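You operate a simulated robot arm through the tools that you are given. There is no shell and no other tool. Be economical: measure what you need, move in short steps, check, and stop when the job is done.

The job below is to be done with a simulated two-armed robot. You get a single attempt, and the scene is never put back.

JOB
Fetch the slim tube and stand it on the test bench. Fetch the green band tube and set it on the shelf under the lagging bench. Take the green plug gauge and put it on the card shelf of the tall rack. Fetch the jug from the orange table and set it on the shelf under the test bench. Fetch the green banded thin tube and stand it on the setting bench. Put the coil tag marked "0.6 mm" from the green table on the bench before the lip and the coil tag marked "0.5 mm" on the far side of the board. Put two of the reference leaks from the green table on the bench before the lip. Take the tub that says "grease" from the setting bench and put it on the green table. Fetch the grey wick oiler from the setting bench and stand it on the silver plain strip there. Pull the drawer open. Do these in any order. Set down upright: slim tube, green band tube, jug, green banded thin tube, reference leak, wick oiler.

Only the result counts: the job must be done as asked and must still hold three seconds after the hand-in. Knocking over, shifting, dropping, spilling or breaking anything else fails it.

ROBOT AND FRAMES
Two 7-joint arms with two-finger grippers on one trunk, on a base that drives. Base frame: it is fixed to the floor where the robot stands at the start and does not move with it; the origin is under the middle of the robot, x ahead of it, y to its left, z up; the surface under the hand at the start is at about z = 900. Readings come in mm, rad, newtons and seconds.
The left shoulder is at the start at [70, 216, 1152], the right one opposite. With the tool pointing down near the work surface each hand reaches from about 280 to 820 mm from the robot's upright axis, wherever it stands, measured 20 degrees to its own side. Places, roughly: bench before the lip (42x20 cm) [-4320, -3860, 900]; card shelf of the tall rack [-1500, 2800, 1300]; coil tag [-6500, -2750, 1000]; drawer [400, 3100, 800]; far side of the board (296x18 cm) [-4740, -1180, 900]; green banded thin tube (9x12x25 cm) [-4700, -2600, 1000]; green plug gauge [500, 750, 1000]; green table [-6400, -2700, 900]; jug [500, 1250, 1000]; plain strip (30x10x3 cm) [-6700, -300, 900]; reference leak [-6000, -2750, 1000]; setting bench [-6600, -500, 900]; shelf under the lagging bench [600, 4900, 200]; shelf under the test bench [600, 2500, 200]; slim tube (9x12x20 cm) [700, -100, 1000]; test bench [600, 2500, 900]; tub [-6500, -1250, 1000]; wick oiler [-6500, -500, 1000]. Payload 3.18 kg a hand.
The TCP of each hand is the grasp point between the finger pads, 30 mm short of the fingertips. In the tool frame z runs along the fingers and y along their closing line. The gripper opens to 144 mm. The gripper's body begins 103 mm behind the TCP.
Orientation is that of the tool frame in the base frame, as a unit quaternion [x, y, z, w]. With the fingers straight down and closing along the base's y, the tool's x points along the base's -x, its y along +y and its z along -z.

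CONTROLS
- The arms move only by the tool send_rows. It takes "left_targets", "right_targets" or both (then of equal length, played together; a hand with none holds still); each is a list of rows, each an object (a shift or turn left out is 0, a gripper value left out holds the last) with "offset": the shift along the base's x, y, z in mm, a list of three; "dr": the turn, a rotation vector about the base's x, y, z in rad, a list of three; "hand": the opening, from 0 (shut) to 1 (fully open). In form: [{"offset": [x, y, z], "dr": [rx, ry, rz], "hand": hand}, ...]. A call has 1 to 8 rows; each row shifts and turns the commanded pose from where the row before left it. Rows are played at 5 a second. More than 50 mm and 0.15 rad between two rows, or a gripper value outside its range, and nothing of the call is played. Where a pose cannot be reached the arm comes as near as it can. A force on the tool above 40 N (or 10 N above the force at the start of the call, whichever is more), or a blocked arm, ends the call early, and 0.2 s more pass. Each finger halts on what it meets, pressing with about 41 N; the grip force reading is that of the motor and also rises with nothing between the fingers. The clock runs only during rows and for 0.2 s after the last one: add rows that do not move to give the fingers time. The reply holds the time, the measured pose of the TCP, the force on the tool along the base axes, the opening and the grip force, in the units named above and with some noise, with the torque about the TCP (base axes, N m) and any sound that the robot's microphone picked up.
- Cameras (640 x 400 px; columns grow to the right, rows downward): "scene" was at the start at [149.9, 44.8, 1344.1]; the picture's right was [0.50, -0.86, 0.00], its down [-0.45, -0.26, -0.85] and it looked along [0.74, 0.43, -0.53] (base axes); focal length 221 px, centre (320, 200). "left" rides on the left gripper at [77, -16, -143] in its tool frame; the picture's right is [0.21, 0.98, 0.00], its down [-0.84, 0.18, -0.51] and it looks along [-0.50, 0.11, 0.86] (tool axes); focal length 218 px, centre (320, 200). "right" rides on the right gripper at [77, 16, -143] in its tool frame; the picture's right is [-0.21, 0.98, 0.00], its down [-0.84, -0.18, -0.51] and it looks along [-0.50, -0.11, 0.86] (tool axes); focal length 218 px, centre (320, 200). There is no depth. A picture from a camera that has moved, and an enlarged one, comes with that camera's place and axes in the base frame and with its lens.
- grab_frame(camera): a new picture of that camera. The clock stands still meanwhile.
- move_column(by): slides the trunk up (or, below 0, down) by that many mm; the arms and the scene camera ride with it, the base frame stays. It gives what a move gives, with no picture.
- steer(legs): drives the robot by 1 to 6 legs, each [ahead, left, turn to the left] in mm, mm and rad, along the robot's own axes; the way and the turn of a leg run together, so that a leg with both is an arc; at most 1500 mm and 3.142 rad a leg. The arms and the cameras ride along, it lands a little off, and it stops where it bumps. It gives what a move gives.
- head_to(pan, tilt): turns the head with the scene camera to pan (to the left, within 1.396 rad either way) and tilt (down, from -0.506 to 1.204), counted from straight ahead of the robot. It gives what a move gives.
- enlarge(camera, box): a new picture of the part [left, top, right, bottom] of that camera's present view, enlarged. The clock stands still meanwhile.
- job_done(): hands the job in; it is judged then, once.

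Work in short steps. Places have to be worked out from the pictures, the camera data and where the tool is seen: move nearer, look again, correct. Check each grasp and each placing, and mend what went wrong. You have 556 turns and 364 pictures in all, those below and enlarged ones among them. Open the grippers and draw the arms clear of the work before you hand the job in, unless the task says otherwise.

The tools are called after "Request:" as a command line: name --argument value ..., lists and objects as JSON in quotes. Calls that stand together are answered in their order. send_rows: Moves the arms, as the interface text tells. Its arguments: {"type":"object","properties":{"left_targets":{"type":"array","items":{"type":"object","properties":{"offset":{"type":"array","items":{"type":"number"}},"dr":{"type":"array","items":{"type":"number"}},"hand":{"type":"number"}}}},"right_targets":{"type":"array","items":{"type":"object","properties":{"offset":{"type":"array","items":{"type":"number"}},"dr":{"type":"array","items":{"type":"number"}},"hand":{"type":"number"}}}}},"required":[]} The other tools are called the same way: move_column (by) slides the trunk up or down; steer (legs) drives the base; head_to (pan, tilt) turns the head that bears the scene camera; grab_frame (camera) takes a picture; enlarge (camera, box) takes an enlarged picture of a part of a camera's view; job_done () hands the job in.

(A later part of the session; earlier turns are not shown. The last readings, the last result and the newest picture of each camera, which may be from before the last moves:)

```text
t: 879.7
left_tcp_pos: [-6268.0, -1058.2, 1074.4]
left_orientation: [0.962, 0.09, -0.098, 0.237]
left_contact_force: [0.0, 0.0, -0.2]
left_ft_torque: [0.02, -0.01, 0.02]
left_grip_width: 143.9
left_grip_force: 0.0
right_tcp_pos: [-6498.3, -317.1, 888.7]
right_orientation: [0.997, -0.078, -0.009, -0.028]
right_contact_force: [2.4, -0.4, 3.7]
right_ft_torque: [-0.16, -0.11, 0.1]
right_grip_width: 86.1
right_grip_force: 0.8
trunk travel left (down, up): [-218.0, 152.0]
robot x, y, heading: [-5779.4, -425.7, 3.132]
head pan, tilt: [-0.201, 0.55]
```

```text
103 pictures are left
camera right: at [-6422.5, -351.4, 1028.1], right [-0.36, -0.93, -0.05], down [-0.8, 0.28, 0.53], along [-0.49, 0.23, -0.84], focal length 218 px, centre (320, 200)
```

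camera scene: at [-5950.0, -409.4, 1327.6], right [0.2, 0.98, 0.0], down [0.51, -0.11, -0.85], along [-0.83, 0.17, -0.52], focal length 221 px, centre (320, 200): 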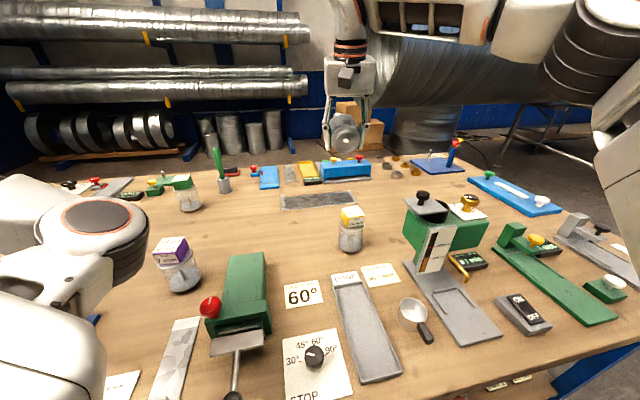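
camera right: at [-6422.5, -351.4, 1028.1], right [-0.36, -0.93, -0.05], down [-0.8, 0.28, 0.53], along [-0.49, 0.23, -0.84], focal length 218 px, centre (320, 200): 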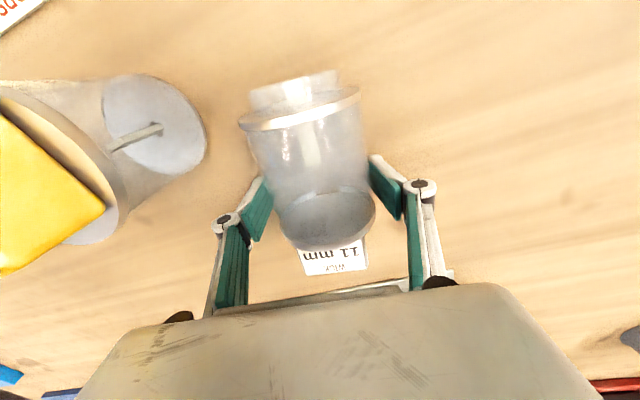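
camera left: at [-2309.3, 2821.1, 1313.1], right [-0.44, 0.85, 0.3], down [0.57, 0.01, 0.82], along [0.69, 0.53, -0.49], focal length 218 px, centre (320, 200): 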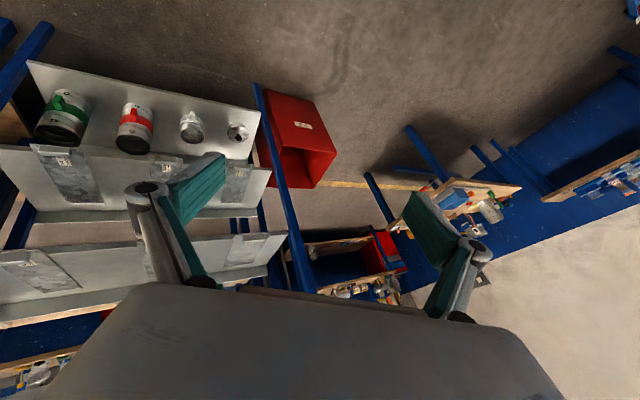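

Good position, ~65 mm from the base. Close and lift.

Request:
send_rows --right_targets '[{"hand": 0.45}, {"hand": 0.3}, {"hand": 0.3}, {"hand": 0.3}]'

Request:
send_rows --right_targets '[{"offset": [0, 0, 25]}, {"offset": [0, 0, 35]}, {"offset": [0, 0, 35]}]'

Request:
grab_frame --camera "right"

```text
t: 880.7
left_tcp_pos: [-6265.7, -1058.2, 1074.6]
left_orientation: [0.962, 0.09, -0.099, 0.237]
left_contact_force: [0.3, -0.7, 0.7]
left_ft_torque: [0.01, 0.0, 0.02]
left_grip_width: 144.0
left_grip_force: 0.1
right_tcp_pos: [-6496.6, -316.7, 890.5]
right_orientation: [0.997, -0.077, -0.011, -0.027]
right_contact_force: [-6.2, -11.7, 23.8]
right_ft_torque: [-0.88, -0.07, -0.2]
right_grip_width: 67.6
right_grip_force: 40.7
trunk travel left (down, up): [-218.0, 152.0]
robot x, y, heading: [-5780.4, -427.2, 3.136]
head pan, tilt: [-0.201, 0.55]
```

```text
t: 881.5
left_tcp_pos: [-6267.4, -1058.8, 1075.2]
left_orientation: [0.962, 0.09, -0.098, 0.237]
left_contact_force: [0.8, -0.5, -0.3]
left_ft_torque: [-0.06, 0.0, 0.01]
left_grip_width: 144.1
left_grip_force: 0.1
right_tcp_pos: [-6498.6, -314.8, 983.1]
right_orientation: [0.997, -0.077, -0.009, -0.028]
right_contact_force: [-0.4, -0.2, -2.5]
right_ft_torque: [0.01, 0.06, 0.01]
right_grip_width: 67.1
right_grip_force: 41.2
trunk travel left (down, up): [-218.0, 152.0]
robot x, y, heading: [-5780.8, -427.5, 3.134]
head pan, tilt: [-0.201, 0.55]
```

```text
102 pictures are left
camera right: at [-6423.6, -350.4, 1123.0], right [-0.36, -0.93, -0.05], down [-0.8, 0.28, 0.53], along [-0.48, 0.23, -0.84], focal length 218 px, centre (320, 200)
```

right: 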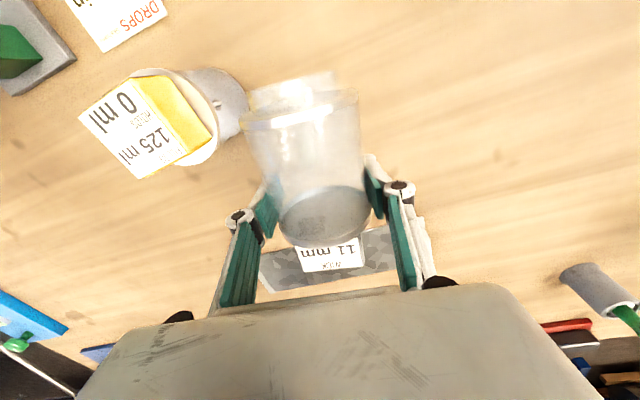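

Held well. Pitch forward 1.35 rad to stand it up, at z≈1060.

Request:
send_rows --right_targets '[{"offset": [0, 0, 25], "dr": [0.0228, 0.1462, 0]}, {"offset": [0, 0, 25], "dr": [0.0228, 0.1462, 0]}, {"offset": [0, 0, 20], "dr": [0.0228, 0.1462, 0]}, {"offset": [0, 0, 10], "dr": [0.0228, 0.1462, 0]}, {"dr": [0.0228, 0.1462, 0]}, {"dr": [0.0228, 0.1462, 0]}, {"dr": [0.0228, 0.1462, 0]}, {"dr": [0.0228, 0.1462, 0]}]'

Request:
grab_frame --camera "right"

Request:
enlarge --camera "scene" --box '[240, 80, 440, 260]'

```text
t: 883.3
left_tcp_pos: [-6267.2, -1057.0, 1073.9]
left_orientation: [0.962, 0.09, -0.098, 0.237]
left_contact_force: [-0.1, 0.3, 0.3]
left_ft_torque: [0.01, 0.02, -0.03]
left_grip_width: 144.1
left_grip_force: 0.1
right_tcp_pos: [-6498.6, -313.4, 1061.1]
right_orientation: [0.819, -0.078, -0.564, -0.066]
right_contact_force: [0.2, 0.3, -2.4]
right_ft_torque: [0.02, 0.06, -0.03]
right_grip_width: 67.2
right_grip_force: 41.0
trunk travel left (down, up): [-218.0, 152.0]
robot x, y, heading: [-5779.5, -429.4, 3.135]
head pan, tilt: [-0.201, 0.55]
```

```text
101 pictures are left
camera right: at [-6344.2, -361.8, 1040.8], right [-0.27, -0.95, 0.17], down [0.2, 0.12, 0.97], along [-0.94, 0.3, 0.16], focal length 218 px, centre (320, 200)
```

right: 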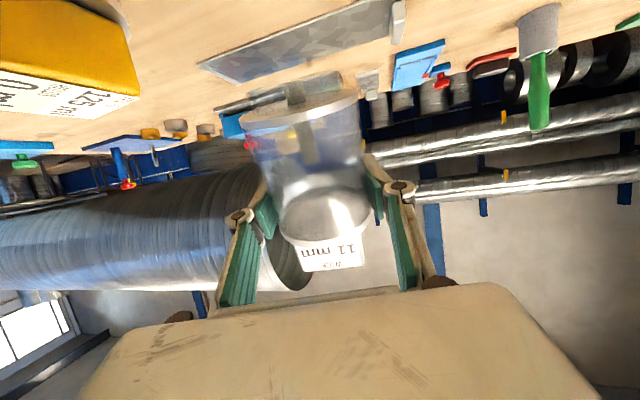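

```text
2.22 times, centred on (340, 170) of scene
camera zoom: at [-5949.1, -409.1, 1327.6], right [0.2, 0.98, 0.0], down [0.51, -0.11, -0.85], along [-0.83, 0.17, -0.52], focal length 492 px, centre (276, 267)
```

zoom: 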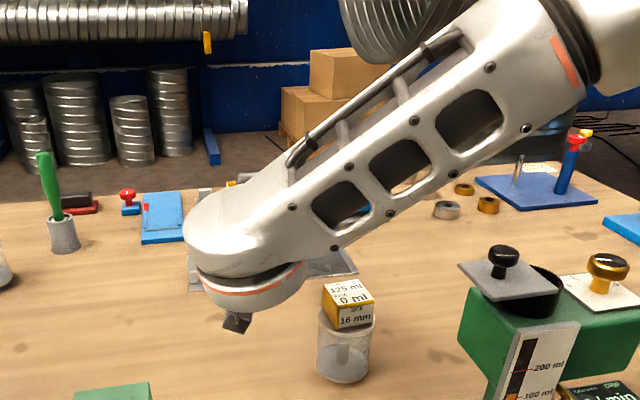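

Add 0.12 pitch, then extend over the strip: target TCP ≈[-6712,-300].

Request:
send_rows --right_targets '[{"offset": [-20, 2, 0], "dr": [0.018, 0.118, 0]}, {"offset": [-40, 2, -10]}, {"offset": [-40, 2, -10]}, {"offset": [-40, 2, -10]}, {"offset": [-40, 2, -10]}, {"offset": [-34, 2, -10]}]'

Request:
grab_frame --camera "right"

Request:
grab_frame --camera "scene"

```text
t: 884.7
left_tcp_pos: [-6269.7, -1056.8, 1072.5]
left_orientation: [0.962, 0.09, -0.098, 0.237]
left_contact_force: [-0.1, 0.0, -0.8]
left_ft_torque: [0.0, -0.04, 0.01]
left_grip_width: 144.1
left_grip_force: 0.1
right_tcp_pos: [-6711.2, -301.1, 1009.8]
right_orientation: [0.785, -0.076, -0.611, -0.068]
right_contact_force: [-0.9, -0.4, -2.6]
right_ft_torque: [-0.03, 0.02, 0.01]
right_grip_width: 67.5
right_grip_force: 41.1
trunk travel left (down, up): [-218.0, 152.0]
robot x, y, heading: [-5782.3, -423.7, 3.135]
head pan, tilt: [-0.201, 0.55]
```

```text
99 pictures are left
camera right: at [-6560.2, -348.4, 970.4], right [-0.25, -0.95, 0.19], down [0.31, 0.1, 0.94], along [-0.92, 0.3, 0.27], focal length 218 px, centre (320, 200)
```

right: 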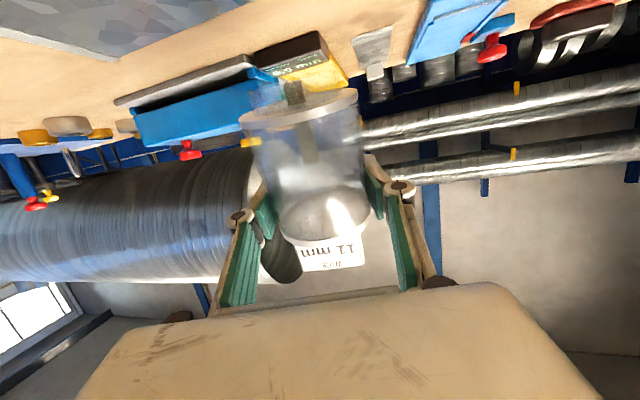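

```text
98 pictures are left
camera scene: at [-5949.9, -408.6, 1327.3], right [0.2, 0.98, 0.0], down [0.51, -0.11, -0.85], along [-0.83, 0.17, -0.52], focal length 221 px, centre (320, 200)
```

scene: 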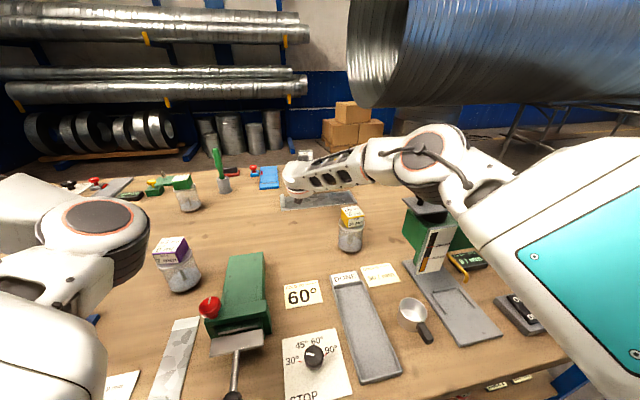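

Strip far edge x≈−6746, centre ≈−6696: aligned. Lower gently.

Request:
send_rows --right_targets '[{"offset": [0, 0, -35]}, {"offset": [0, 0, -25]}, {"offset": [0, 0, -6]}, {"offset": [0, 0, -4]}, {"offset": [0, 0, -4]}]'

Request:
grab_frame --camera "right"

```text
t: 885.9
left_tcp_pos: [-6267.5, -1058.2, 1075.9]
left_orientation: [0.962, 0.09, -0.099, 0.237]
left_contact_force: [-0.5, -0.4, -1.0]
left_ft_torque: [0.02, 0.01, 0.0]
left_grip_width: 144.1
left_grip_force: 0.0
right_tcp_pos: [-6711.6, -300.0, 942.8]
right_orientation: [0.782, -0.077, -0.614, -0.069]
right_contact_force: [1.0, 0.0, 11.9]
right_ft_torque: [0.05, 0.0, 0.0]
right_grip_width: 67.3
right_grip_force: 40.8
trunk travel left (down, up): [-218.0, 152.0]
robot x, y, heading: [-5779.2, -430.7, 3.136]
head pan, tilt: [-0.201, 0.55]
```

```text
97 pictures are left
camera right: at [-6561.7, -348.2, 902.4], right [-0.25, -0.95, 0.19], down [0.32, 0.1, 0.94], along [-0.91, 0.3, 0.28], focal length 218 px, centre (320, 200)
```

right: 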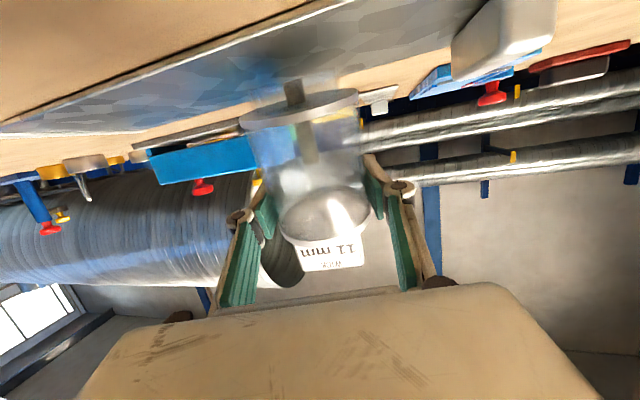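

Contact. Add a little more pitch (0.12) to reduce the tilt, then release.

Request:
send_rows --right_targets '[{"offset": [0, 0, 3], "dr": [0.018, 0.118, 0]}, {"offset": [0, 0, -3]}]'

Request:
send_rows --right_targets '[{"hand": 0.5}, {"hand": 0.56}, {"hand": 0.62}, {}]'

Request:
grab_frame --camera "right"

```text
t: 886.5
left_tcp_pos: [-6267.2, -1057.2, 1074.4]
left_orientation: [0.962, 0.091, -0.099, 0.237]
left_contact_force: [-0.2, 0.4, -0.2]
left_ft_torque: [-0.01, -0.01, -0.02]
left_grip_width: 143.9
left_grip_force: 0.0
right_tcp_pos: [-6717.2, -304.0, 941.4]
right_orientation: [0.747, -0.078, -0.656, -0.074]
right_contact_force: [0.7, 0.6, 12.5]
right_ft_torque: [0.04, -0.05, 0.09]
right_grip_width: 67.3
right_grip_force: 40.9
right hand out of reach, approached as far as the arm can: row 1
trunk travel left (down, up): [-218.0, 152.0]
robot x, y, heading: [-5781.4, -429.1, 3.143]
head pan, tilt: [-0.201, 0.55]
```

```text
t: 887.5
left_tcp_pos: [-6267.5, -1057.9, 1074.6]
left_orientation: [0.962, 0.092, -0.099, 0.237]
left_contact_force: [0.3, 0.3, 0.5]
left_ft_torque: [-0.02, 0.0, 0.01]
left_grip_width: 144.0
left_grip_force: 0.0
right_tcp_pos: [-6719.2, -303.3, 942.2]
right_orientation: [0.747, -0.077, -0.656, -0.073]
right_contact_force: [-5.2, 3.7, 19.1]
right_ft_torque: [-0.61, -2.6, 0.25]
right_grip_width: 89.1
right_grip_force: 0.1
trunk travel left (down, up): [-218.0, 152.0]
robot x, y, heading: [-5780.2, -426.9, 3.137]
head pan, tilt: [-0.201, 0.55]
```

```text
96 pictures are left
camera right: at [-6573.2, -350.9, 884.5], right [-0.23, -0.95, 0.2], down [0.42, 0.09, 0.9], along [-0.88, 0.29, 0.38], focal length 218 px, centre (320, 200)
```

right: 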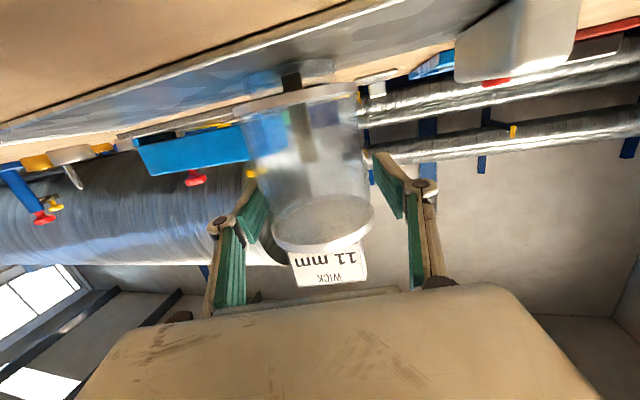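

Released; the jar stands. Raise 6 mm and withdraw straight back (+x).

Request:
send_rows --right_targets '[{"offset": [3, 0, 5]}, {"offset": [30, -5, 2]}, {"offset": [40, -6, 3]}, {"offset": [40, -6, 5]}, {"offset": [40, -6, 20]}]'

Request:
grab_frame --camera "right"

Request:
enlarge --camera "scene" --box '[240, 130, 400, 260]'

```text
t: 888.7
left_tcp_pos: [-6265.8, -1057.6, 1076.5]
left_orientation: [0.962, 0.091, -0.099, 0.238]
left_contact_force: [0.6, -0.3, -0.2]
left_ft_torque: [0.0, 0.04, 0.0]
left_grip_width: 144.0
left_grip_force: 0.0
right_tcp_pos: [-6594.1, -360.4, 1003.0]
right_orientation: [0.748, -0.076, -0.655, -0.072]
right_contact_force: [0.4, 0.5, 0.2]
right_ft_torque: [0.0, 0.0, 0.0]
right_grip_width: 89.3
right_grip_force: 0.1
right hand out of reach, approached as far as the arm can: row 2, 3, 4
trunk travel left (down, up): [-218.0, 152.0]
robot x, y, heading: [-5777.6, -427.2, 3.131]
head pan, tilt: [-0.201, 0.55]
```

```text
95 pictures are left
camera right: at [-6448.6, -407.8, 946.1], right [-0.23, -0.95, 0.2], down [0.42, 0.09, 0.9], along [-0.88, 0.29, 0.38], focal length 218 px, centre (320, 200)
```

right: 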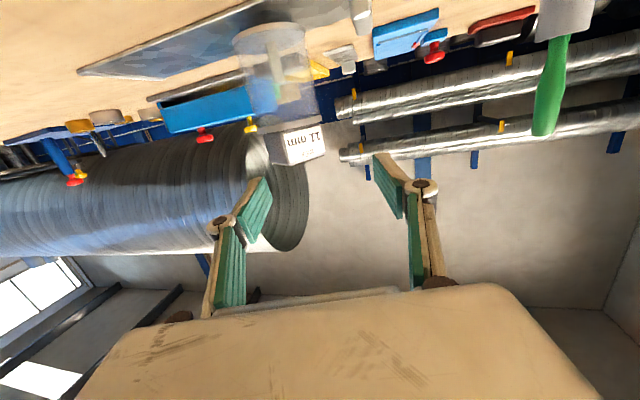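

```text
3.08 times, centred on (320, 195) of scene
camera zoom: at [-5947.2, -408.7, 1328.0], right [0.2, 0.98, 0.0], down [0.51, -0.11, -0.85], along [-0.84, 0.17, -0.52], focal length 681 px, centre (320, 215)
```

zoom: 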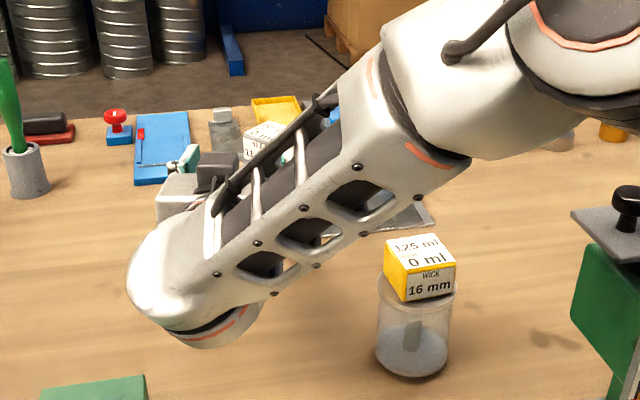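

Jar stands upright. Retract the arm further, pitching back, to view the result.

Request:
send_rows --right_targets '[{"offset": [20, 0, 40], "dr": [-0.02, -0.14, 0]}, {"offset": [20, 0, 40], "dr": [-0.02, -0.14, 0]}, {"offset": [20, 5, 40], "dr": [-0.02, -0.14, 0]}, {"offset": [20, 10, 40], "dr": [-0.02, -0.14, 0]}, {"offset": [20, 15, 20], "dr": [-0.02, -0.14, 0]}, {"offset": [0, 15, 0], "dr": [-0.02, -0.14, 0]}, {"offset": [0, 15, 0], "dr": [-0.02, -0.14, 0]}, {"offset": [0, 15, 0], "dr": [-0.02, -0.14, 0], "hand": 1}]'

Request:
enlarge --camera "scene" --box '[240, 130, 400, 260]'

```text
t: 890.5
left_tcp_pos: [-6268.6, -1057.5, 1073.7]
left_orientation: [0.963, 0.09, -0.097, 0.237]
left_contact_force: [0.2, 0.2, 0.7]
left_ft_torque: [0.0, -0.02, 0.04]
left_grip_width: 143.8
left_grip_force: 0.0
right_tcp_pos: [-6496.5, -286.0, 1181.6]
right_orientation: [0.985, -0.076, -0.151, -0.043]
right_contact_force: [0.5, -0.3, -0.2]
right_ft_torque: [-0.03, -0.02, 0.01]
right_grip_width: 144.0
right_grip_force: 0.0
trunk travel left (down, up): [-218.0, 152.0]
robot x, y, heading: [-5779.1, -425.7, 3.137]
head pan, tilt: [-0.201, 0.55]
```

```text
3.08 times, centred on (320, 195) of scene
camera zoom: at [-5949.5, -408.6, 1327.4], right [0.2, 0.98, 0.0], down [0.51, -0.11, -0.85], along [-0.83, 0.17, -0.52], focal length 681 px, centre (320, 215)
```

zoom: 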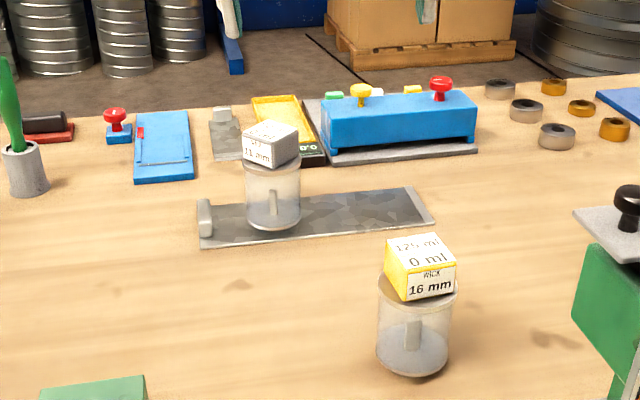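

Grey wick oiler stands on the strip. Now the grease tub: raise trunk, back out a little and slide south to look.

Request:
move_column --by 90

Request:
steer --legs '[[-250, 0, 0.004], [0, 750, 0]]'

Request:
head_to --pan 0 --tilt 0.5

Request:
grab_frame --camera "scene"

Request:
grab_frame --camera "right"

```text
t: 891.8
left_tcp_pos: [-6270.5, -1056.3, 1157.5]
left_orientation: [0.965, 0.089, -0.096, 0.229]
left_contact_force: [0.7, -0.1, -0.9]
left_ft_torque: [-0.02, 0.01, -0.01]
left_grip_width: 144.3
left_grip_force: 0.1
right_tcp_pos: [-6492.1, -286.0, 1284.0]
right_orientation: [0.983, -0.076, -0.161, -0.043]
right_contact_force: [-0.2, -0.1, 0.7]
right_ft_torque: [0.01, 0.0, -0.02]
right_grip_width: 144.3
right_grip_force: 0.1
trunk travel left (down, up): [-308.0, 62.0]
robot x, y, heading: [-5781.9, -424.7, 3.139]
head pan, tilt: [-0.201, 0.55]
```

```text
t: 900.3
left_tcp_pos: [-6005.6, -1827.9, 1165.4]
left_orientation: [0.962, 0.097, -0.097, 0.238]
left_contact_force: [0.3, -0.3, 1.4]
left_ft_torque: [-0.01, -0.01, 0.01]
left_grip_width: 144.1
left_grip_force: 0.0
right_tcp_pos: [-6239.3, -1059.6, 1283.9]
right_orientation: [0.983, -0.069, -0.164, -0.042]
right_contact_force: [0.2, -0.3, 0.1]
right_ft_torque: [-0.02, 0.0, 0.01]
right_grip_width: 144.1
right_grip_force: 0.1
trunk travel left (down, up): [-308.0, 62.0]
robot x, y, heading: [-5529.8, -1190.4, -3.131]
head pan, tilt: [-0.201, 0.55]
```

```text
t: 901.0
left_tcp_pos: [-6003.8, -1829.9, 1162.7]
left_orientation: [0.962, 0.098, -0.096, 0.238]
left_contact_force: [-0.3, -0.3, -0.1]
left_ft_torque: [0.01, -0.05, 0.01]
left_grip_width: 144.2
left_grip_force: 0.1
right_tcp_pos: [-6240.5, -1060.7, 1285.0]
right_orientation: [0.983, -0.069, -0.163, -0.041]
right_contact_force: [0.0, 0.1, -0.3]
right_ft_torque: [-0.01, 0.0, -0.03]
right_grip_width: 144.0
right_grip_force: 0.0
trunk travel left (down, up): [-308.0, 62.0]
robot x, y, heading: [-5526.4, -1190.7, -3.133]
head pan, tilt: [0.0, 0.499]
```

```text
92 pictures are left
camera scene: at [-5659.0, -1191.8, 1425.0], right [-0.01, 1.0, 0.0], down [0.48, 0.01, -0.88], along [-0.88, -0.01, -0.48], focal length 221 px, centre (320, 200)
```

scene: 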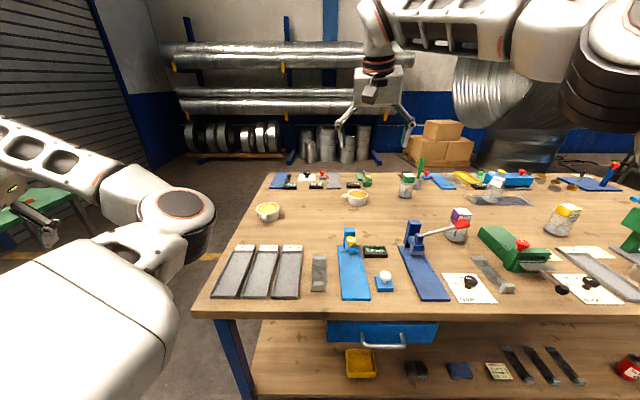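

```text
91 pictures are left
camera right: at [-6125.4, -1100.3, 1392.8], right [-0.34, -0.94, 0.01], down [-0.6, 0.23, 0.76], along [-0.72, 0.25, -0.64], focal length 218 px, centre (320, 200)
```

right: 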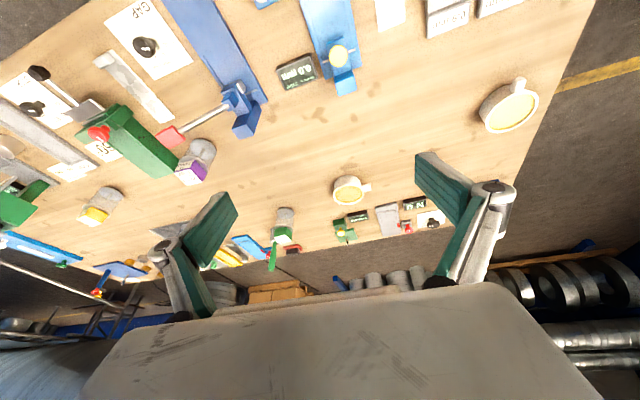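

Two tubs. Zoom to read the labels.

Request:
enlarge --camera "scene" --box '[240, 175, 390, 240]'

```text
4.27 times, centred on (315, 208) of scene
camera zoom: at [-5659.0, -1191.8, 1425.0], right [-0.01, 1.0, 0.0], down [0.48, 0.01, -0.88], along [-0.88, -0.01, -0.48], focal length 944 px, centre (341, 168)
```

zoom: 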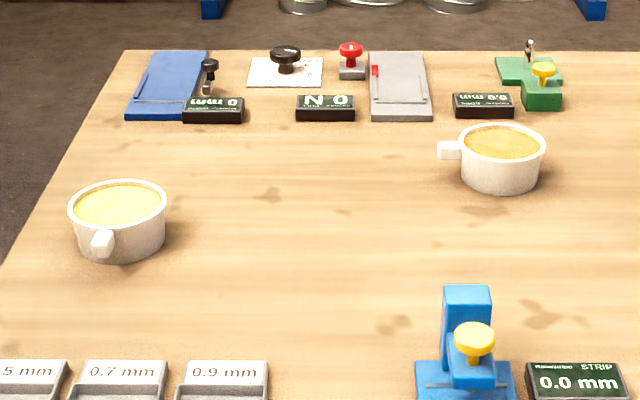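

No label visible from here; handles face me, so labels may be on the far side. Drive round the south end to view from the west.

Request:
steer --legs '[[0, 770, -0.008], [1450, 0, 0]]'

Request:
steer --legs '[[150, 0, -1.57]]'

Request:
head_to --pan -0.95 --tilt 0.5

Request:
grab_frame --camera "scene"

```text
t: 914.9
left_tcp_pos: [-7475.0, -2551.9, 1164.7]
left_orientation: [0.963, 0.083, -0.099, 0.236]
left_contact_force: [-0.4, 0.3, -0.9]
left_ft_torque: [0.0, -0.01, 0.01]
left_grip_width: 143.7
left_grip_force: 0.0
right_tcp_pos: [-7685.4, -1776.3, 1283.7]
right_orientation: [0.982, -0.085, -0.163, -0.045]
right_contact_force: [0.7, -0.2, -0.4]
right_ft_torque: [0.03, 0.01, -0.03]
right_grip_width: 144.2
right_grip_force: 0.1
trunk travel left (down, up): [-308.0, 62.0]
robot x, y, heading: [-6975.5, -1929.7, 3.12]
head pan, tilt: [0.0, 0.499]
```

```text
t: 917.5
left_tcp_pos: [-7848.8, -1982.3, 1162.6]
left_orientation: [0.92, -0.296, -0.183, 0.179]
left_contact_force: [-0.7, -0.3, -0.4]
left_ft_torque: [0.0, -0.04, 0.0]
left_grip_width: 144.1
left_grip_force: 0.1
right_tcp_pos: [-7438.4, -1285.2, 1283.6]
right_orientation: [0.871, -0.462, -0.134, -0.104]
right_contact_force: [-0.4, 0.8, -0.1]
right_ft_torque: [0.02, -0.06, -0.02]
right_grip_width: 143.8
right_grip_force: 0.1
trunk travel left (down, up): [-308.0, 62.0]
robot x, y, heading: [-7050.1, -1902.1, 2.317]
head pan, tilt: [0.0, 0.499]
stopped in leg 1: the robot was blocked; the commanded pose is now the measured one
```

```text
t: 918.7
left_tcp_pos: [-7846.7, -1982.0, 1164.1]
left_orientation: [0.92, -0.297, -0.183, 0.18]
left_contact_force: [-0.2, -0.8, -0.6]
left_ft_torque: [-0.03, 0.0, 0.04]
left_grip_width: 143.9
left_grip_force: 0.1
right_tcp_pos: [-7435.9, -1285.6, 1284.6]
right_orientation: [0.871, -0.461, -0.134, -0.103]
right_contact_force: [0.0, -0.2, 0.2]
right_ft_torque: [0.02, -0.02, -0.03]
right_grip_width: 143.9
right_grip_force: 0.0
trunk travel left (down, up): [-308.0, 62.0]
robot x, y, heading: [-7051.8, -1903.4, 2.321]
head pan, tilt: [-0.949, 0.499]
```

```text
89 pictures are left
camera scene: at [-7062.4, -1781.8, 1425.0], right [0.98, -0.2, 0.0], down [-0.09, -0.47, -0.88], along [0.17, 0.86, -0.48], focal length 221 px, centre (320, 200)
```

scene: 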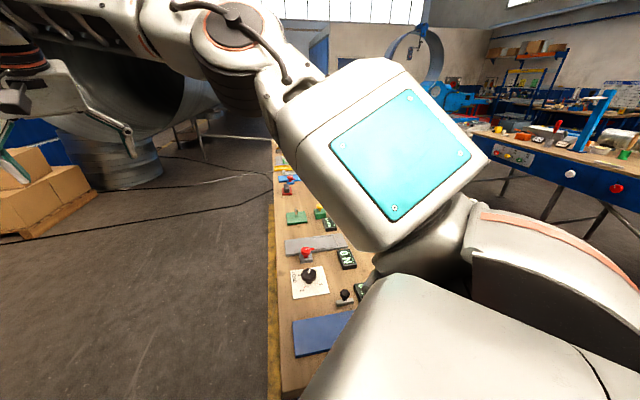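

Shift a bit south-west and turn further right to see the tubs.

Request:
steer --legs '[[-42, 175, 0], [0, 0, -0.8]]'

Request:
head_to --pan -1.2 --tilt 0.5

Request:
grab_frame --camera "scene"

```text
t: 923.0
left_tcp_pos: [-7757.8, -1533.2, 1165.4]
left_orientation: [0.728, -0.636, -0.24, 0.091]
left_contact_force: [0.4, 0.0, 0.2]
left_ft_torque: [-0.04, 0.02, 0.0]
left_grip_width: 144.2
left_grip_force: 0.1
right_tcp_pos: [-6969.9, -1350.9, 1284.7]
right_orientation: [-0.617, 0.768, 0.082, 0.148]
right_contact_force: [0.4, -0.8, -0.2]
right_ft_torque: [0.02, 0.02, 0.04]
right_grip_width: 144.1
right_grip_force: 0.0
trunk travel left (down, up): [-308.0, 62.0]
robot x, y, heading: [-7156.5, -2056.6, 1.519]
head pan, tilt: [-0.949, 0.499]
```

```text
t: 923.8
left_tcp_pos: [-7758.5, -1534.1, 1165.1]
left_orientation: [0.728, -0.636, -0.239, 0.092]
left_contact_force: [0.9, 0.7, 0.7]
left_ft_torque: [0.0, 0.0, 0.0]
left_grip_width: 144.2
left_grip_force: 0.0
right_tcp_pos: [-6970.1, -1351.9, 1285.7]
right_orientation: [-0.618, 0.768, 0.082, 0.148]
right_contact_force: [-0.4, 0.0, 0.4]
right_ft_torque: [-0.01, 0.02, 0.0]
right_grip_width: 143.9
right_grip_force: 0.1
trunk travel left (down, up): [-308.0, 62.0]
robot x, y, heading: [-7151.4, -2054.4, 1.514]
head pan, tilt: [-1.201, 0.499]
```

```text
88 pictures are left
camera scene: at [-7062.8, -1983.3, 1425.0], right [0.3, -0.95, 0.0], down [-0.46, -0.15, -0.88], along [0.84, 0.27, -0.48], focal length 221 px, centre (320, 200)
```

scene: 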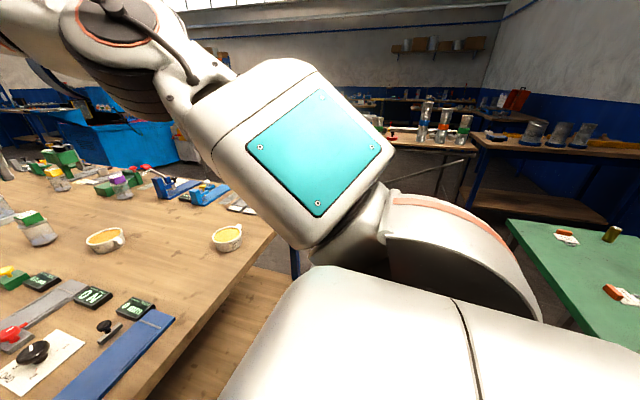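

Tubs and the green table are visible. Zoom on the tubs.

Request:
enlarge --camera "scene" --box '[70, 210, 250, 270]'

Request:
enlarge --camera "scene" --box '[380, 80, 640, 180]'

```text
3.56 times, centred on (160, 240) of scene
camera zoom: at [-7062.8, -1983.3, 1425.0], right [0.3, -0.95, 0.0], down [-0.46, -0.15, -0.88], along [0.84, 0.27, -0.48], focal length 787 px, centre (889, 58)
```

zoom: 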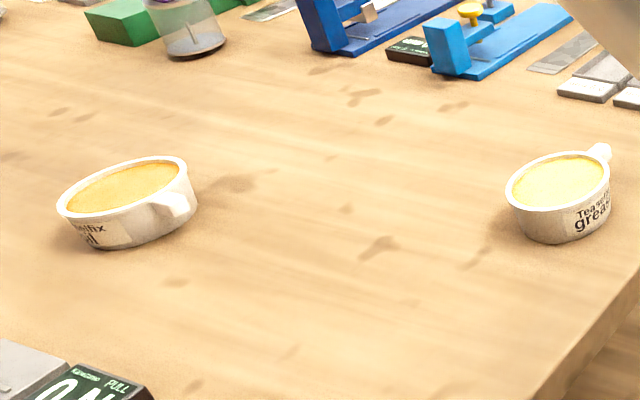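

```text
2.46 times, centred on (510, 130) of scene
camera zoom: at [-7062.8, -1983.3, 1425.0], right [0.3, -0.95, 0.0], down [-0.46, -0.15, -0.88], along [0.84, 0.27, -0.48], focal length 545 px, centre (-148, 372)
```

zoom: 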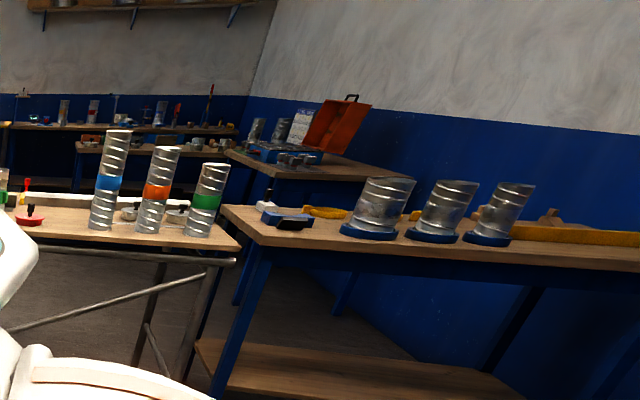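

The grease tub is the southern one (≈[-6535,-1455]). I'll take it from the west side facing east. Turn and slide north.

Request:
steer --legs '[[0, 0, -1.514], [-40, 0, 0]]'

Request:
steer --legs '[[0, 740, 0]]'

Request:
grab_frame --camera "right"

```text
t: 928.4
left_tcp_pos: [-6698.0, -1427.6, 1164.9]
left_orientation: [-0.085, 0.963, 0.237, 0.101]
left_contact_force: [-0.7, 0.1, 0.6]
left_ft_torque: [-0.03, -0.05, -0.02]
left_grip_width: 144.1
left_grip_force: 0.1
right_tcp_pos: [-6486.0, -2206.2, 1286.5]
right_orientation: [0.086, 0.982, -0.043, 0.164]
right_contact_force: [-1.0, 0.3, 0.0]
right_ft_torque: [0.01, -0.07, 0.0]
right_grip_width: 144.1
right_grip_force: 0.0
trunk travel left (down, up): [-308.0, 62.0]
robot x, y, heading: [-7191.5, -2053.5, -0.016]
head pan, tilt: [-1.201, 0.499]
```

```text
t: 931.9
left_tcp_pos: [-6691.9, -1143.6, 1164.5]
left_orientation: [-0.085, 0.963, 0.236, 0.098]
left_contact_force: [0.1, -0.9, 0.7]
left_ft_torque: [0.03, -0.01, -0.01]
left_grip_width: 144.1
left_grip_force: 0.2
right_tcp_pos: [-6479.4, -1922.9, 1285.4]
right_orientation: [0.085, 0.982, -0.043, 0.163]
right_contact_force: [-0.3, -0.4, 0.6]
right_ft_torque: [0.09, -0.03, 0.06]
right_grip_width: 143.9
right_grip_force: 0.1
trunk travel left (down, up): [-308.0, 62.0]
robot x, y, heading: [-7184.9, -1769.1, -0.019]
head pan, tilt: [-1.201, 0.499]
stopped in leg 1: the robot was blocked; the commanded pose is now the measured one
```

```text
85 pictures are left
camera right: at [-6593.0, -1879.4, 1393.6], right [0.37, 0.93, 0.01], down [0.59, -0.25, 0.77], along [0.71, -0.28, -0.64], focal length 218 px, centre (320, 200)
```

right: 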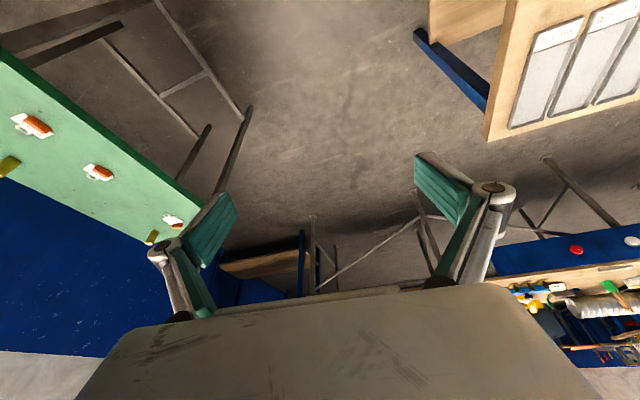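

Blocked by the bench corner. Approach from the south instead: go to [-6685,-2010] and turn to face north.

Request:
steer --legs '[[0, -240, 0.019], [500, 0, 0], [0, 0, 1.57]]'

Request:
head_to --pan -0.1 --tilt 0.6

Request:
grab_frame --camera "scene"

```text
t: 941.0
left_tcp_pos: [-7340.6, -1534.8, 1163.7]
left_orientation: [0.757, -0.602, -0.234, 0.104]
left_contact_force: [0.6, 0.4, -0.6]
left_ft_torque: [0.0, -0.01, 0.0]
left_grip_width: 144.0
left_grip_force: 0.0
right_tcp_pos: [-6574.3, -1284.2, 1284.6]
right_orientation: [-0.654, 0.737, 0.089, 0.145]
right_contact_force: [-0.4, 0.6, 1.0]
right_ft_torque: [-0.01, 0.01, 0.04]
right_grip_width: 144.2
right_grip_force: 0.0
trunk travel left (down, up): [-308.0, 62.0]
robot x, y, heading: [-6690.0, -2002.3, 1.6]
head pan, tilt: [-1.201, 0.499]
```

```text
t: 942.3
left_tcp_pos: [-7339.6, -1535.6, 1164.0]
left_orientation: [0.757, -0.601, -0.234, 0.103]
left_contact_force: [-0.7, -0.6, 0.1]
left_ft_torque: [-0.01, -0.02, -0.01]
left_grip_width: 144.2
left_grip_force: 0.1
right_tcp_pos: [-6573.8, -1283.7, 1284.9]
right_orientation: [-0.654, 0.737, 0.088, 0.143]
right_contact_force: [0.4, 0.4, 0.2]
right_ft_torque: [0.01, -0.02, -0.01]
right_grip_width: 144.2
right_grip_force: 0.0
trunk travel left (down, up): [-308.0, 62.0]
robot x, y, heading: [-6693.3, -2000.6, 1.603]
head pan, tilt: [-0.099, 0.6]
```

```text
84 pictures are left
camera scene: at [-6683.7, -1868.4, 1415.9], right [1.0, -0.07, 0.0], down [-0.04, -0.56, -0.83], along [0.06, 0.82, -0.56], focal length 221 px, centre (320, 200)
```

scene: 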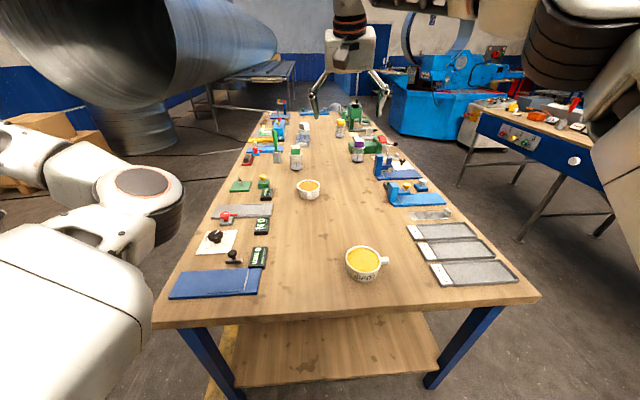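

Grease tub at ≈[-6529,-1466], handle toward +x. Move over it with the hand yawed 45° so the fingers miss the handle.

Request:
send_rows --right_targets '[{"offset": [9, -36, -28], "dr": [-0.0557, 0.04, -0.132]}, {"offset": [9, -36, -28], "dr": [-0.0557, 0.04, -0.132]}, {"offset": [9, -36, -28], "dr": [-0.0557, 0.04, -0.132]}, {"offset": [9, -36, -28], "dr": [-0.0557, 0.04, -0.132]}, {"offset": [9, -37, -28], "dr": [-0.0557, 0.04, -0.132]}, {"offset": [0, 0, -40]}]'

Request:
grab_frame --camera "right"

```text
t: 943.7
left_tcp_pos: [-7339.9, -1534.5, 1162.2]
left_orientation: [0.756, -0.602, -0.234, 0.103]
left_contact_force: [0.2, -1.2, 0.4]
left_ft_torque: [-0.03, 0.01, 0.02]
left_grip_width: 144.1
left_grip_force: 0.1
right_tcp_pos: [-6529.6, -1463.7, 1103.9]
right_orientation: [-0.383, 0.924, -0.001, 0.002]
right_contact_force: [0.0, 0.8, 0.1]
right_ft_torque: [-0.06, -0.01, -0.02]
right_grip_width: 143.8
right_grip_force: 0.1
trunk travel left (down, up): [-308.0, 62.0]
robot x, y, heading: [-6691.9, -2001.3, 1.6]
head pan, tilt: [-0.099, 0.6]
```

```text
83 pictures are left
camera right: at [-6596.0, -1506.4, 1246.7], right [-0.54, 0.84, 0.0], down [0.72, 0.47, 0.51], along [0.43, 0.28, -0.86], focal length 218 px, centre (320, 200)
```

right: 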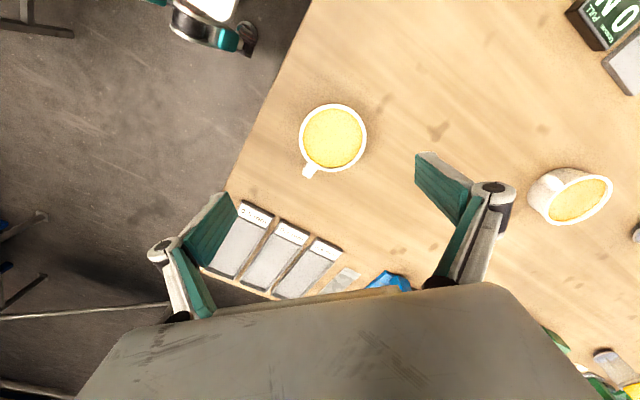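

Tub rim centre ≈[-6533,-1443], Ø100. Descend around it.

Request:
send_rows --right_targets '[{"offset": [-3, 20, -40]}, {"offset": [0, 0, -45]}, {"offset": [0, 0, -45]}, {"offset": [0, 0, -40]}, {"offset": [0, 0, -22]}]'

Request:
grab_frame --camera "right"

```text
t: 944.9
left_tcp_pos: [-7341.7, -1534.5, 1162.9]
left_orientation: [0.757, -0.601, -0.234, 0.103]
left_contact_force: [0.6, 0.7, -0.4]
left_ft_torque: [-0.05, 0.0, 0.02]
left_grip_width: 144.2
left_grip_force: 0.1
right_tcp_pos: [-6533.9, -1444.3, 914.2]
right_orientation: [-0.383, 0.924, -0.001, 0.002]
right_contact_force: [0.0, 0.7, -0.5]
right_ft_torque: [-0.01, 0.01, -0.02]
right_grip_width: 144.1
right_grip_force: 0.1
trunk travel left (down, up): [-308.0, 62.0]
robot x, y, heading: [-6690.9, -2002.7, 1.6]
head pan, tilt: [-0.099, 0.6]
```

```text
82 pictures are left
camera right: at [-6600.3, -1487.0, 1056.9], right [-0.54, 0.84, 0.0], down [0.72, 0.47, 0.51], along [0.43, 0.28, -0.86], focal length 218 px, centre (320, 200)
```

right: 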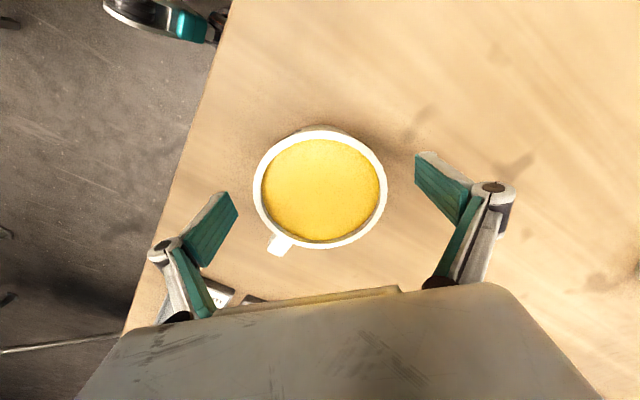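

Lower 20 and close.

Request:
send_rows --right_targets '[{"offset": [-2, -2, -20]}, {"hand": 0.8}, {"hand": 0.65}, {"hand": 0.5}, {"hand": 0.5}]'

Request:
send_rows --right_targets '[{"offset": [0, 0, 20]}, {"offset": [0, 0, 30]}, {"offset": [0, 0, 30]}, {"offset": [0, 0, 30]}, {"offset": [0, 0, 30]}, {"offset": [0, 0, 30]}]'

Request:
grab_frame --camera "right"

```text
t: 946.1
left_tcp_pos: [-7340.7, -1536.1, 1163.5]
left_orientation: [0.757, -0.601, -0.234, 0.104]
left_contact_force: [0.0, 0.4, -0.6]
left_ft_torque: [0.0, 0.01, 0.01]
left_grip_width: 143.8
left_grip_force: 0.1
right_tcp_pos: [-6534.1, -1446.6, 893.8]
right_orientation: [-0.383, 0.924, 0.0, 0.002]
right_contact_force: [1.2, 0.0, -0.4]
right_ft_torque: [-0.15, -0.18, 0.0]
right_grip_width: 103.3
right_grip_force: 41.6
trunk travel left (down, up): [-308.0, 62.0]
robot x, y, heading: [-6688.6, -1999.2, 1.6]
head pan, tilt: [-0.099, 0.6]
```

```text
t: 947.5
left_tcp_pos: [-7339.5, -1535.4, 1164.3]
left_orientation: [0.757, -0.602, -0.234, 0.103]
left_contact_force: [0.5, -0.1, -0.3]
left_ft_torque: [-0.04, 0.02, -0.01]
left_grip_width: 144.4
left_grip_force: 0.3
right_tcp_pos: [-6534.8, -1446.0, 1063.0]
right_orientation: [-0.382, 0.924, 0.0, 0.002]
right_contact_force: [-0.7, -0.3, -4.3]
right_ft_torque: [0.0, 0.06, -0.03]
right_grip_width: 103.5
right_grip_force: 40.7
trunk travel left (down, up): [-308.0, 62.0]
robot x, y, heading: [-6689.1, -1997.8, 1.601]
head pan, tilt: [-0.099, 0.6]
```

```text
81 pictures are left
camera right: at [-6601.3, -1488.9, 1206.1], right [-0.54, 0.84, 0.0], down [0.72, 0.47, 0.51], along [0.43, 0.28, -0.86], focal length 218 px, centre (320, 200)
```

right: 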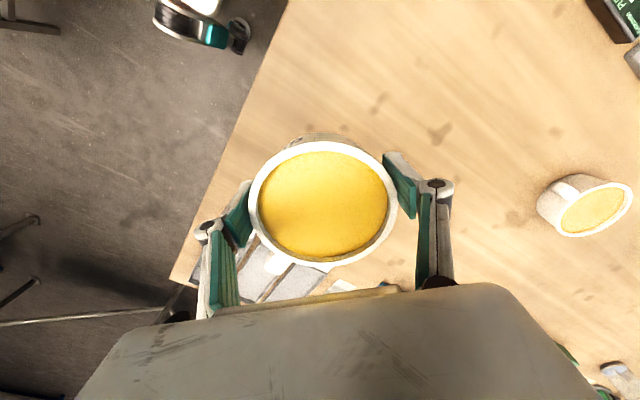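

Tub held level. Turn to face the green table (south).

Request:
steer --legs '[[0, 0, -1.58], [0, 0, -1.58]]'

Request:
head_to --pan 0.1 --tilt 0.7

Request:
grab_frame --camera "scene"

```text
t: 955.5
left_tcp_pos: [-6037.9, -2459.3, 1163.3]
left_orientation: [0.6, 0.758, 0.103, 0.234]
left_contact_force: [0.7, 0.4, 0.1]
left_ft_torque: [0.0, 0.03, 0.03]
left_grip_width: 143.8
left_grip_force: 0.1
right_tcp_pos: [-6843.6, -2552.4, 1062.4]
right_orientation: [0.923, 0.384, -0.002, 0.0]
right_contact_force: [-0.2, 0.3, -3.4]
right_ft_torque: [0.07, -0.05, -0.01]
right_grip_width: 102.8
right_grip_force: 40.6
trunk travel left (down, up): [-308.0, 62.0]
robot x, y, heading: [-6694.0, -1995.6, -1.539]
head pan, tilt: [-0.099, 0.6]
```

```text
t: 956.3
left_tcp_pos: [-6037.5, -2460.3, 1164.0]
left_orientation: [0.6, 0.758, 0.103, 0.233]
left_contact_force: [-0.3, -0.8, 0.6]
left_ft_torque: [0.01, 0.0, 0.01]
left_grip_width: 143.9
left_grip_force: 0.0
right_tcp_pos: [-6842.5, -2551.4, 1062.2]
right_orientation: [0.923, 0.385, -0.002, 0.001]
right_contact_force: [0.0, 0.4, -3.5]
right_ft_torque: [0.0, -0.03, 0.0]
right_grip_width: 102.8
right_grip_force: 41.2
trunk travel left (down, up): [-308.0, 62.0]
robot x, y, heading: [-6689.0, -2000.7, -1.533]
head pan, tilt: [0.099, 0.7]
```

```text
80 pictures are left
camera scene: at [-6676.1, -2126.2, 1407.3], right [-0.99, -0.13, 0.0], down [-0.09, 0.64, -0.77], along [0.1, -0.76, -0.64], focal length 221 px, centre (320, 200)
```

scene: 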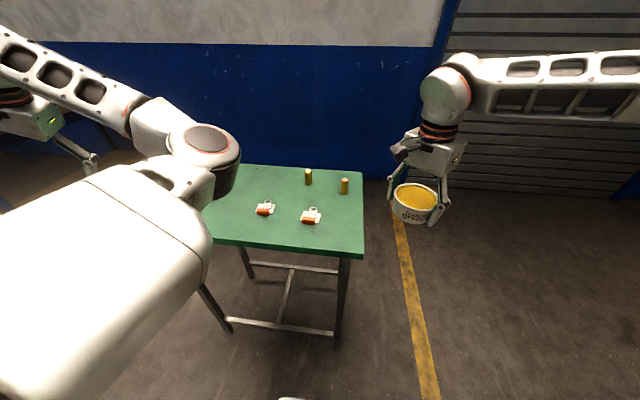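

Place the tub at the free front-right area ≈[-6680,-2605]. Shift the base.

Request:
steer --legs '[[50, 160, -0.037]]'

Request:
grab_frame --camera "right"

```text
t: 958.3
left_tcp_pos: [-5892.5, -2530.6, 1162.3]
left_orientation: [0.614, 0.747, 0.099, 0.235]
left_contact_force: [0.2, -0.3, -0.6]
left_ft_torque: [0.01, 0.0, -0.02]
left_grip_width: 143.8
left_grip_force: 0.0
right_tcp_pos: [-6700.8, -2594.1, 1063.9]
right_orientation: [0.93, 0.367, -0.003, -0.001]
right_contact_force: [0.0, 0.2, -4.6]
right_ft_torque: [0.05, -0.04, 0.01]
right_grip_width: 102.5
right_grip_force: 40.8
trunk travel left (down, up): [-308.0, 62.0]
robot x, y, heading: [-6530.4, -2047.0, -1.572]
head pan, tilt: [0.099, 0.7]
```

```text
79 pictures are left
camera right: at [-6633.5, -2553.5, 1205.5], right [0.52, -0.86, 0.0], down [-0.74, -0.44, 0.51], along [-0.44, -0.26, -0.86], focal length 218 px, centre (320, 200)
```

right: 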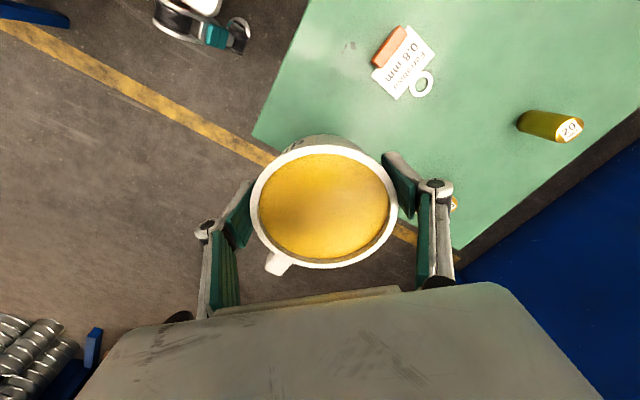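

Shift (+30,−18) and lower slowly.

Request:
send_rows --right_targets '[{"offset": [15, -9, -35]}, {"offset": [15, -9, -35]}, {"offset": [0, 0, -35]}, {"offset": [0, 0, -15]}, {"offset": [0, 0, -6]}, {"offset": [0, 0, -6]}, {"offset": [0, 0, -6]}]'

```text
t: 959.9
left_tcp_pos: [-5892.8, -2528.3, 1164.4]
left_orientation: [0.613, 0.747, 0.099, 0.236]
left_contact_force: [0.2, 0.1, 0.7]
left_ft_torque: [0.0, -0.01, 0.02]
left_grip_width: 143.9
left_grip_force: 0.1
right_tcp_pos: [-6670.2, -2610.2, 927.3]
right_orientation: [0.93, 0.369, -0.002, 0.002]
right_contact_force: [-1.3, 4.8, 30.5]
right_ft_torque: [-0.32, 0.4, 0.43]
right_grip_width: 101.7
right_grip_force: 41.2
trunk travel left (down, up): [-308.0, 62.0]
robot x, y, heading: [-6524.0, -2044.9, -1.572]
head pan, tilt: [0.099, 0.7]
```

Contact (table ≈890). Release and lift.

Request:
send_rows --right_targets '[{"offset": [0, 0, 1], "hand": 0.8}, {"hand": 0.92}, {"hand": 1}, {}]'

Request:
send_rows --right_targets '[{"offset": [0, 0, 40]}, {"offset": [0, 0, 45]}, {"offset": [0, 0, 45]}, {"offset": [0, 0, 45]}]'

Request:
grab_frame --camera "right"

```text
t: 960.9
left_tcp_pos: [-5893.1, -2530.0, 1165.0]
left_orientation: [0.614, 0.747, 0.099, 0.235]
left_contact_force: [0.4, -0.1, 0.0]
left_ft_torque: [0.03, -0.02, -0.02]
left_grip_width: 144.0
left_grip_force: 0.1
right_tcp_pos: [-6670.9, -2611.8, 924.9]
right_orientation: [0.93, 0.367, -0.002, 0.0]
right_contact_force: [-0.3, 1.1, -0.1]
right_ft_torque: [0.0, 0.01, 0.01]
right_grip_width: 144.1
right_grip_force: 0.0
trunk travel left (down, up): [-308.0, 62.0]
robot x, y, heading: [-6528.0, -2046.3, -1.575]
head pan, tilt: [0.099, 0.7]
```

```text
t: 961.9
left_tcp_pos: [-5893.4, -2529.3, 1164.2]
left_orientation: [0.614, 0.747, 0.098, 0.235]
left_contact_force: [-0.2, 0.6, -0.5]
left_ft_torque: [-0.01, 0.0, 0.02]
left_grip_width: 143.6
left_grip_force: 0.2
right_tcp_pos: [-6671.7, -2610.6, 1102.6]
right_orientation: [0.93, 0.368, -0.002, 0.0]
right_contact_force: [-0.6, -0.3, -0.3]
right_ft_torque: [-0.01, 0.04, 0.0]
right_grip_width: 143.5
right_grip_force: 0.0
trunk travel left (down, up): [-308.0, 62.0]
robot x, y, heading: [-6529.8, -2047.2, -1.573]
head pan, tilt: [0.099, 0.7]
```

```text
78 pictures are left
camera right: at [-6604.2, -2568.6, 1245.6], right [0.52, -0.86, 0.0], down [-0.74, -0.44, 0.51], along [-0.44, -0.26, -0.86], focal length 218 px, centre (320, 200)
```

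right: 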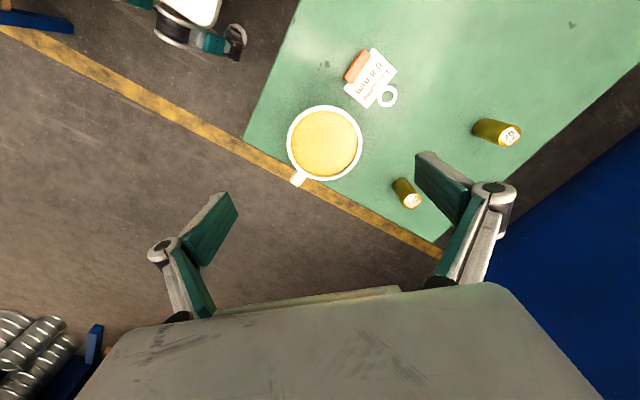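

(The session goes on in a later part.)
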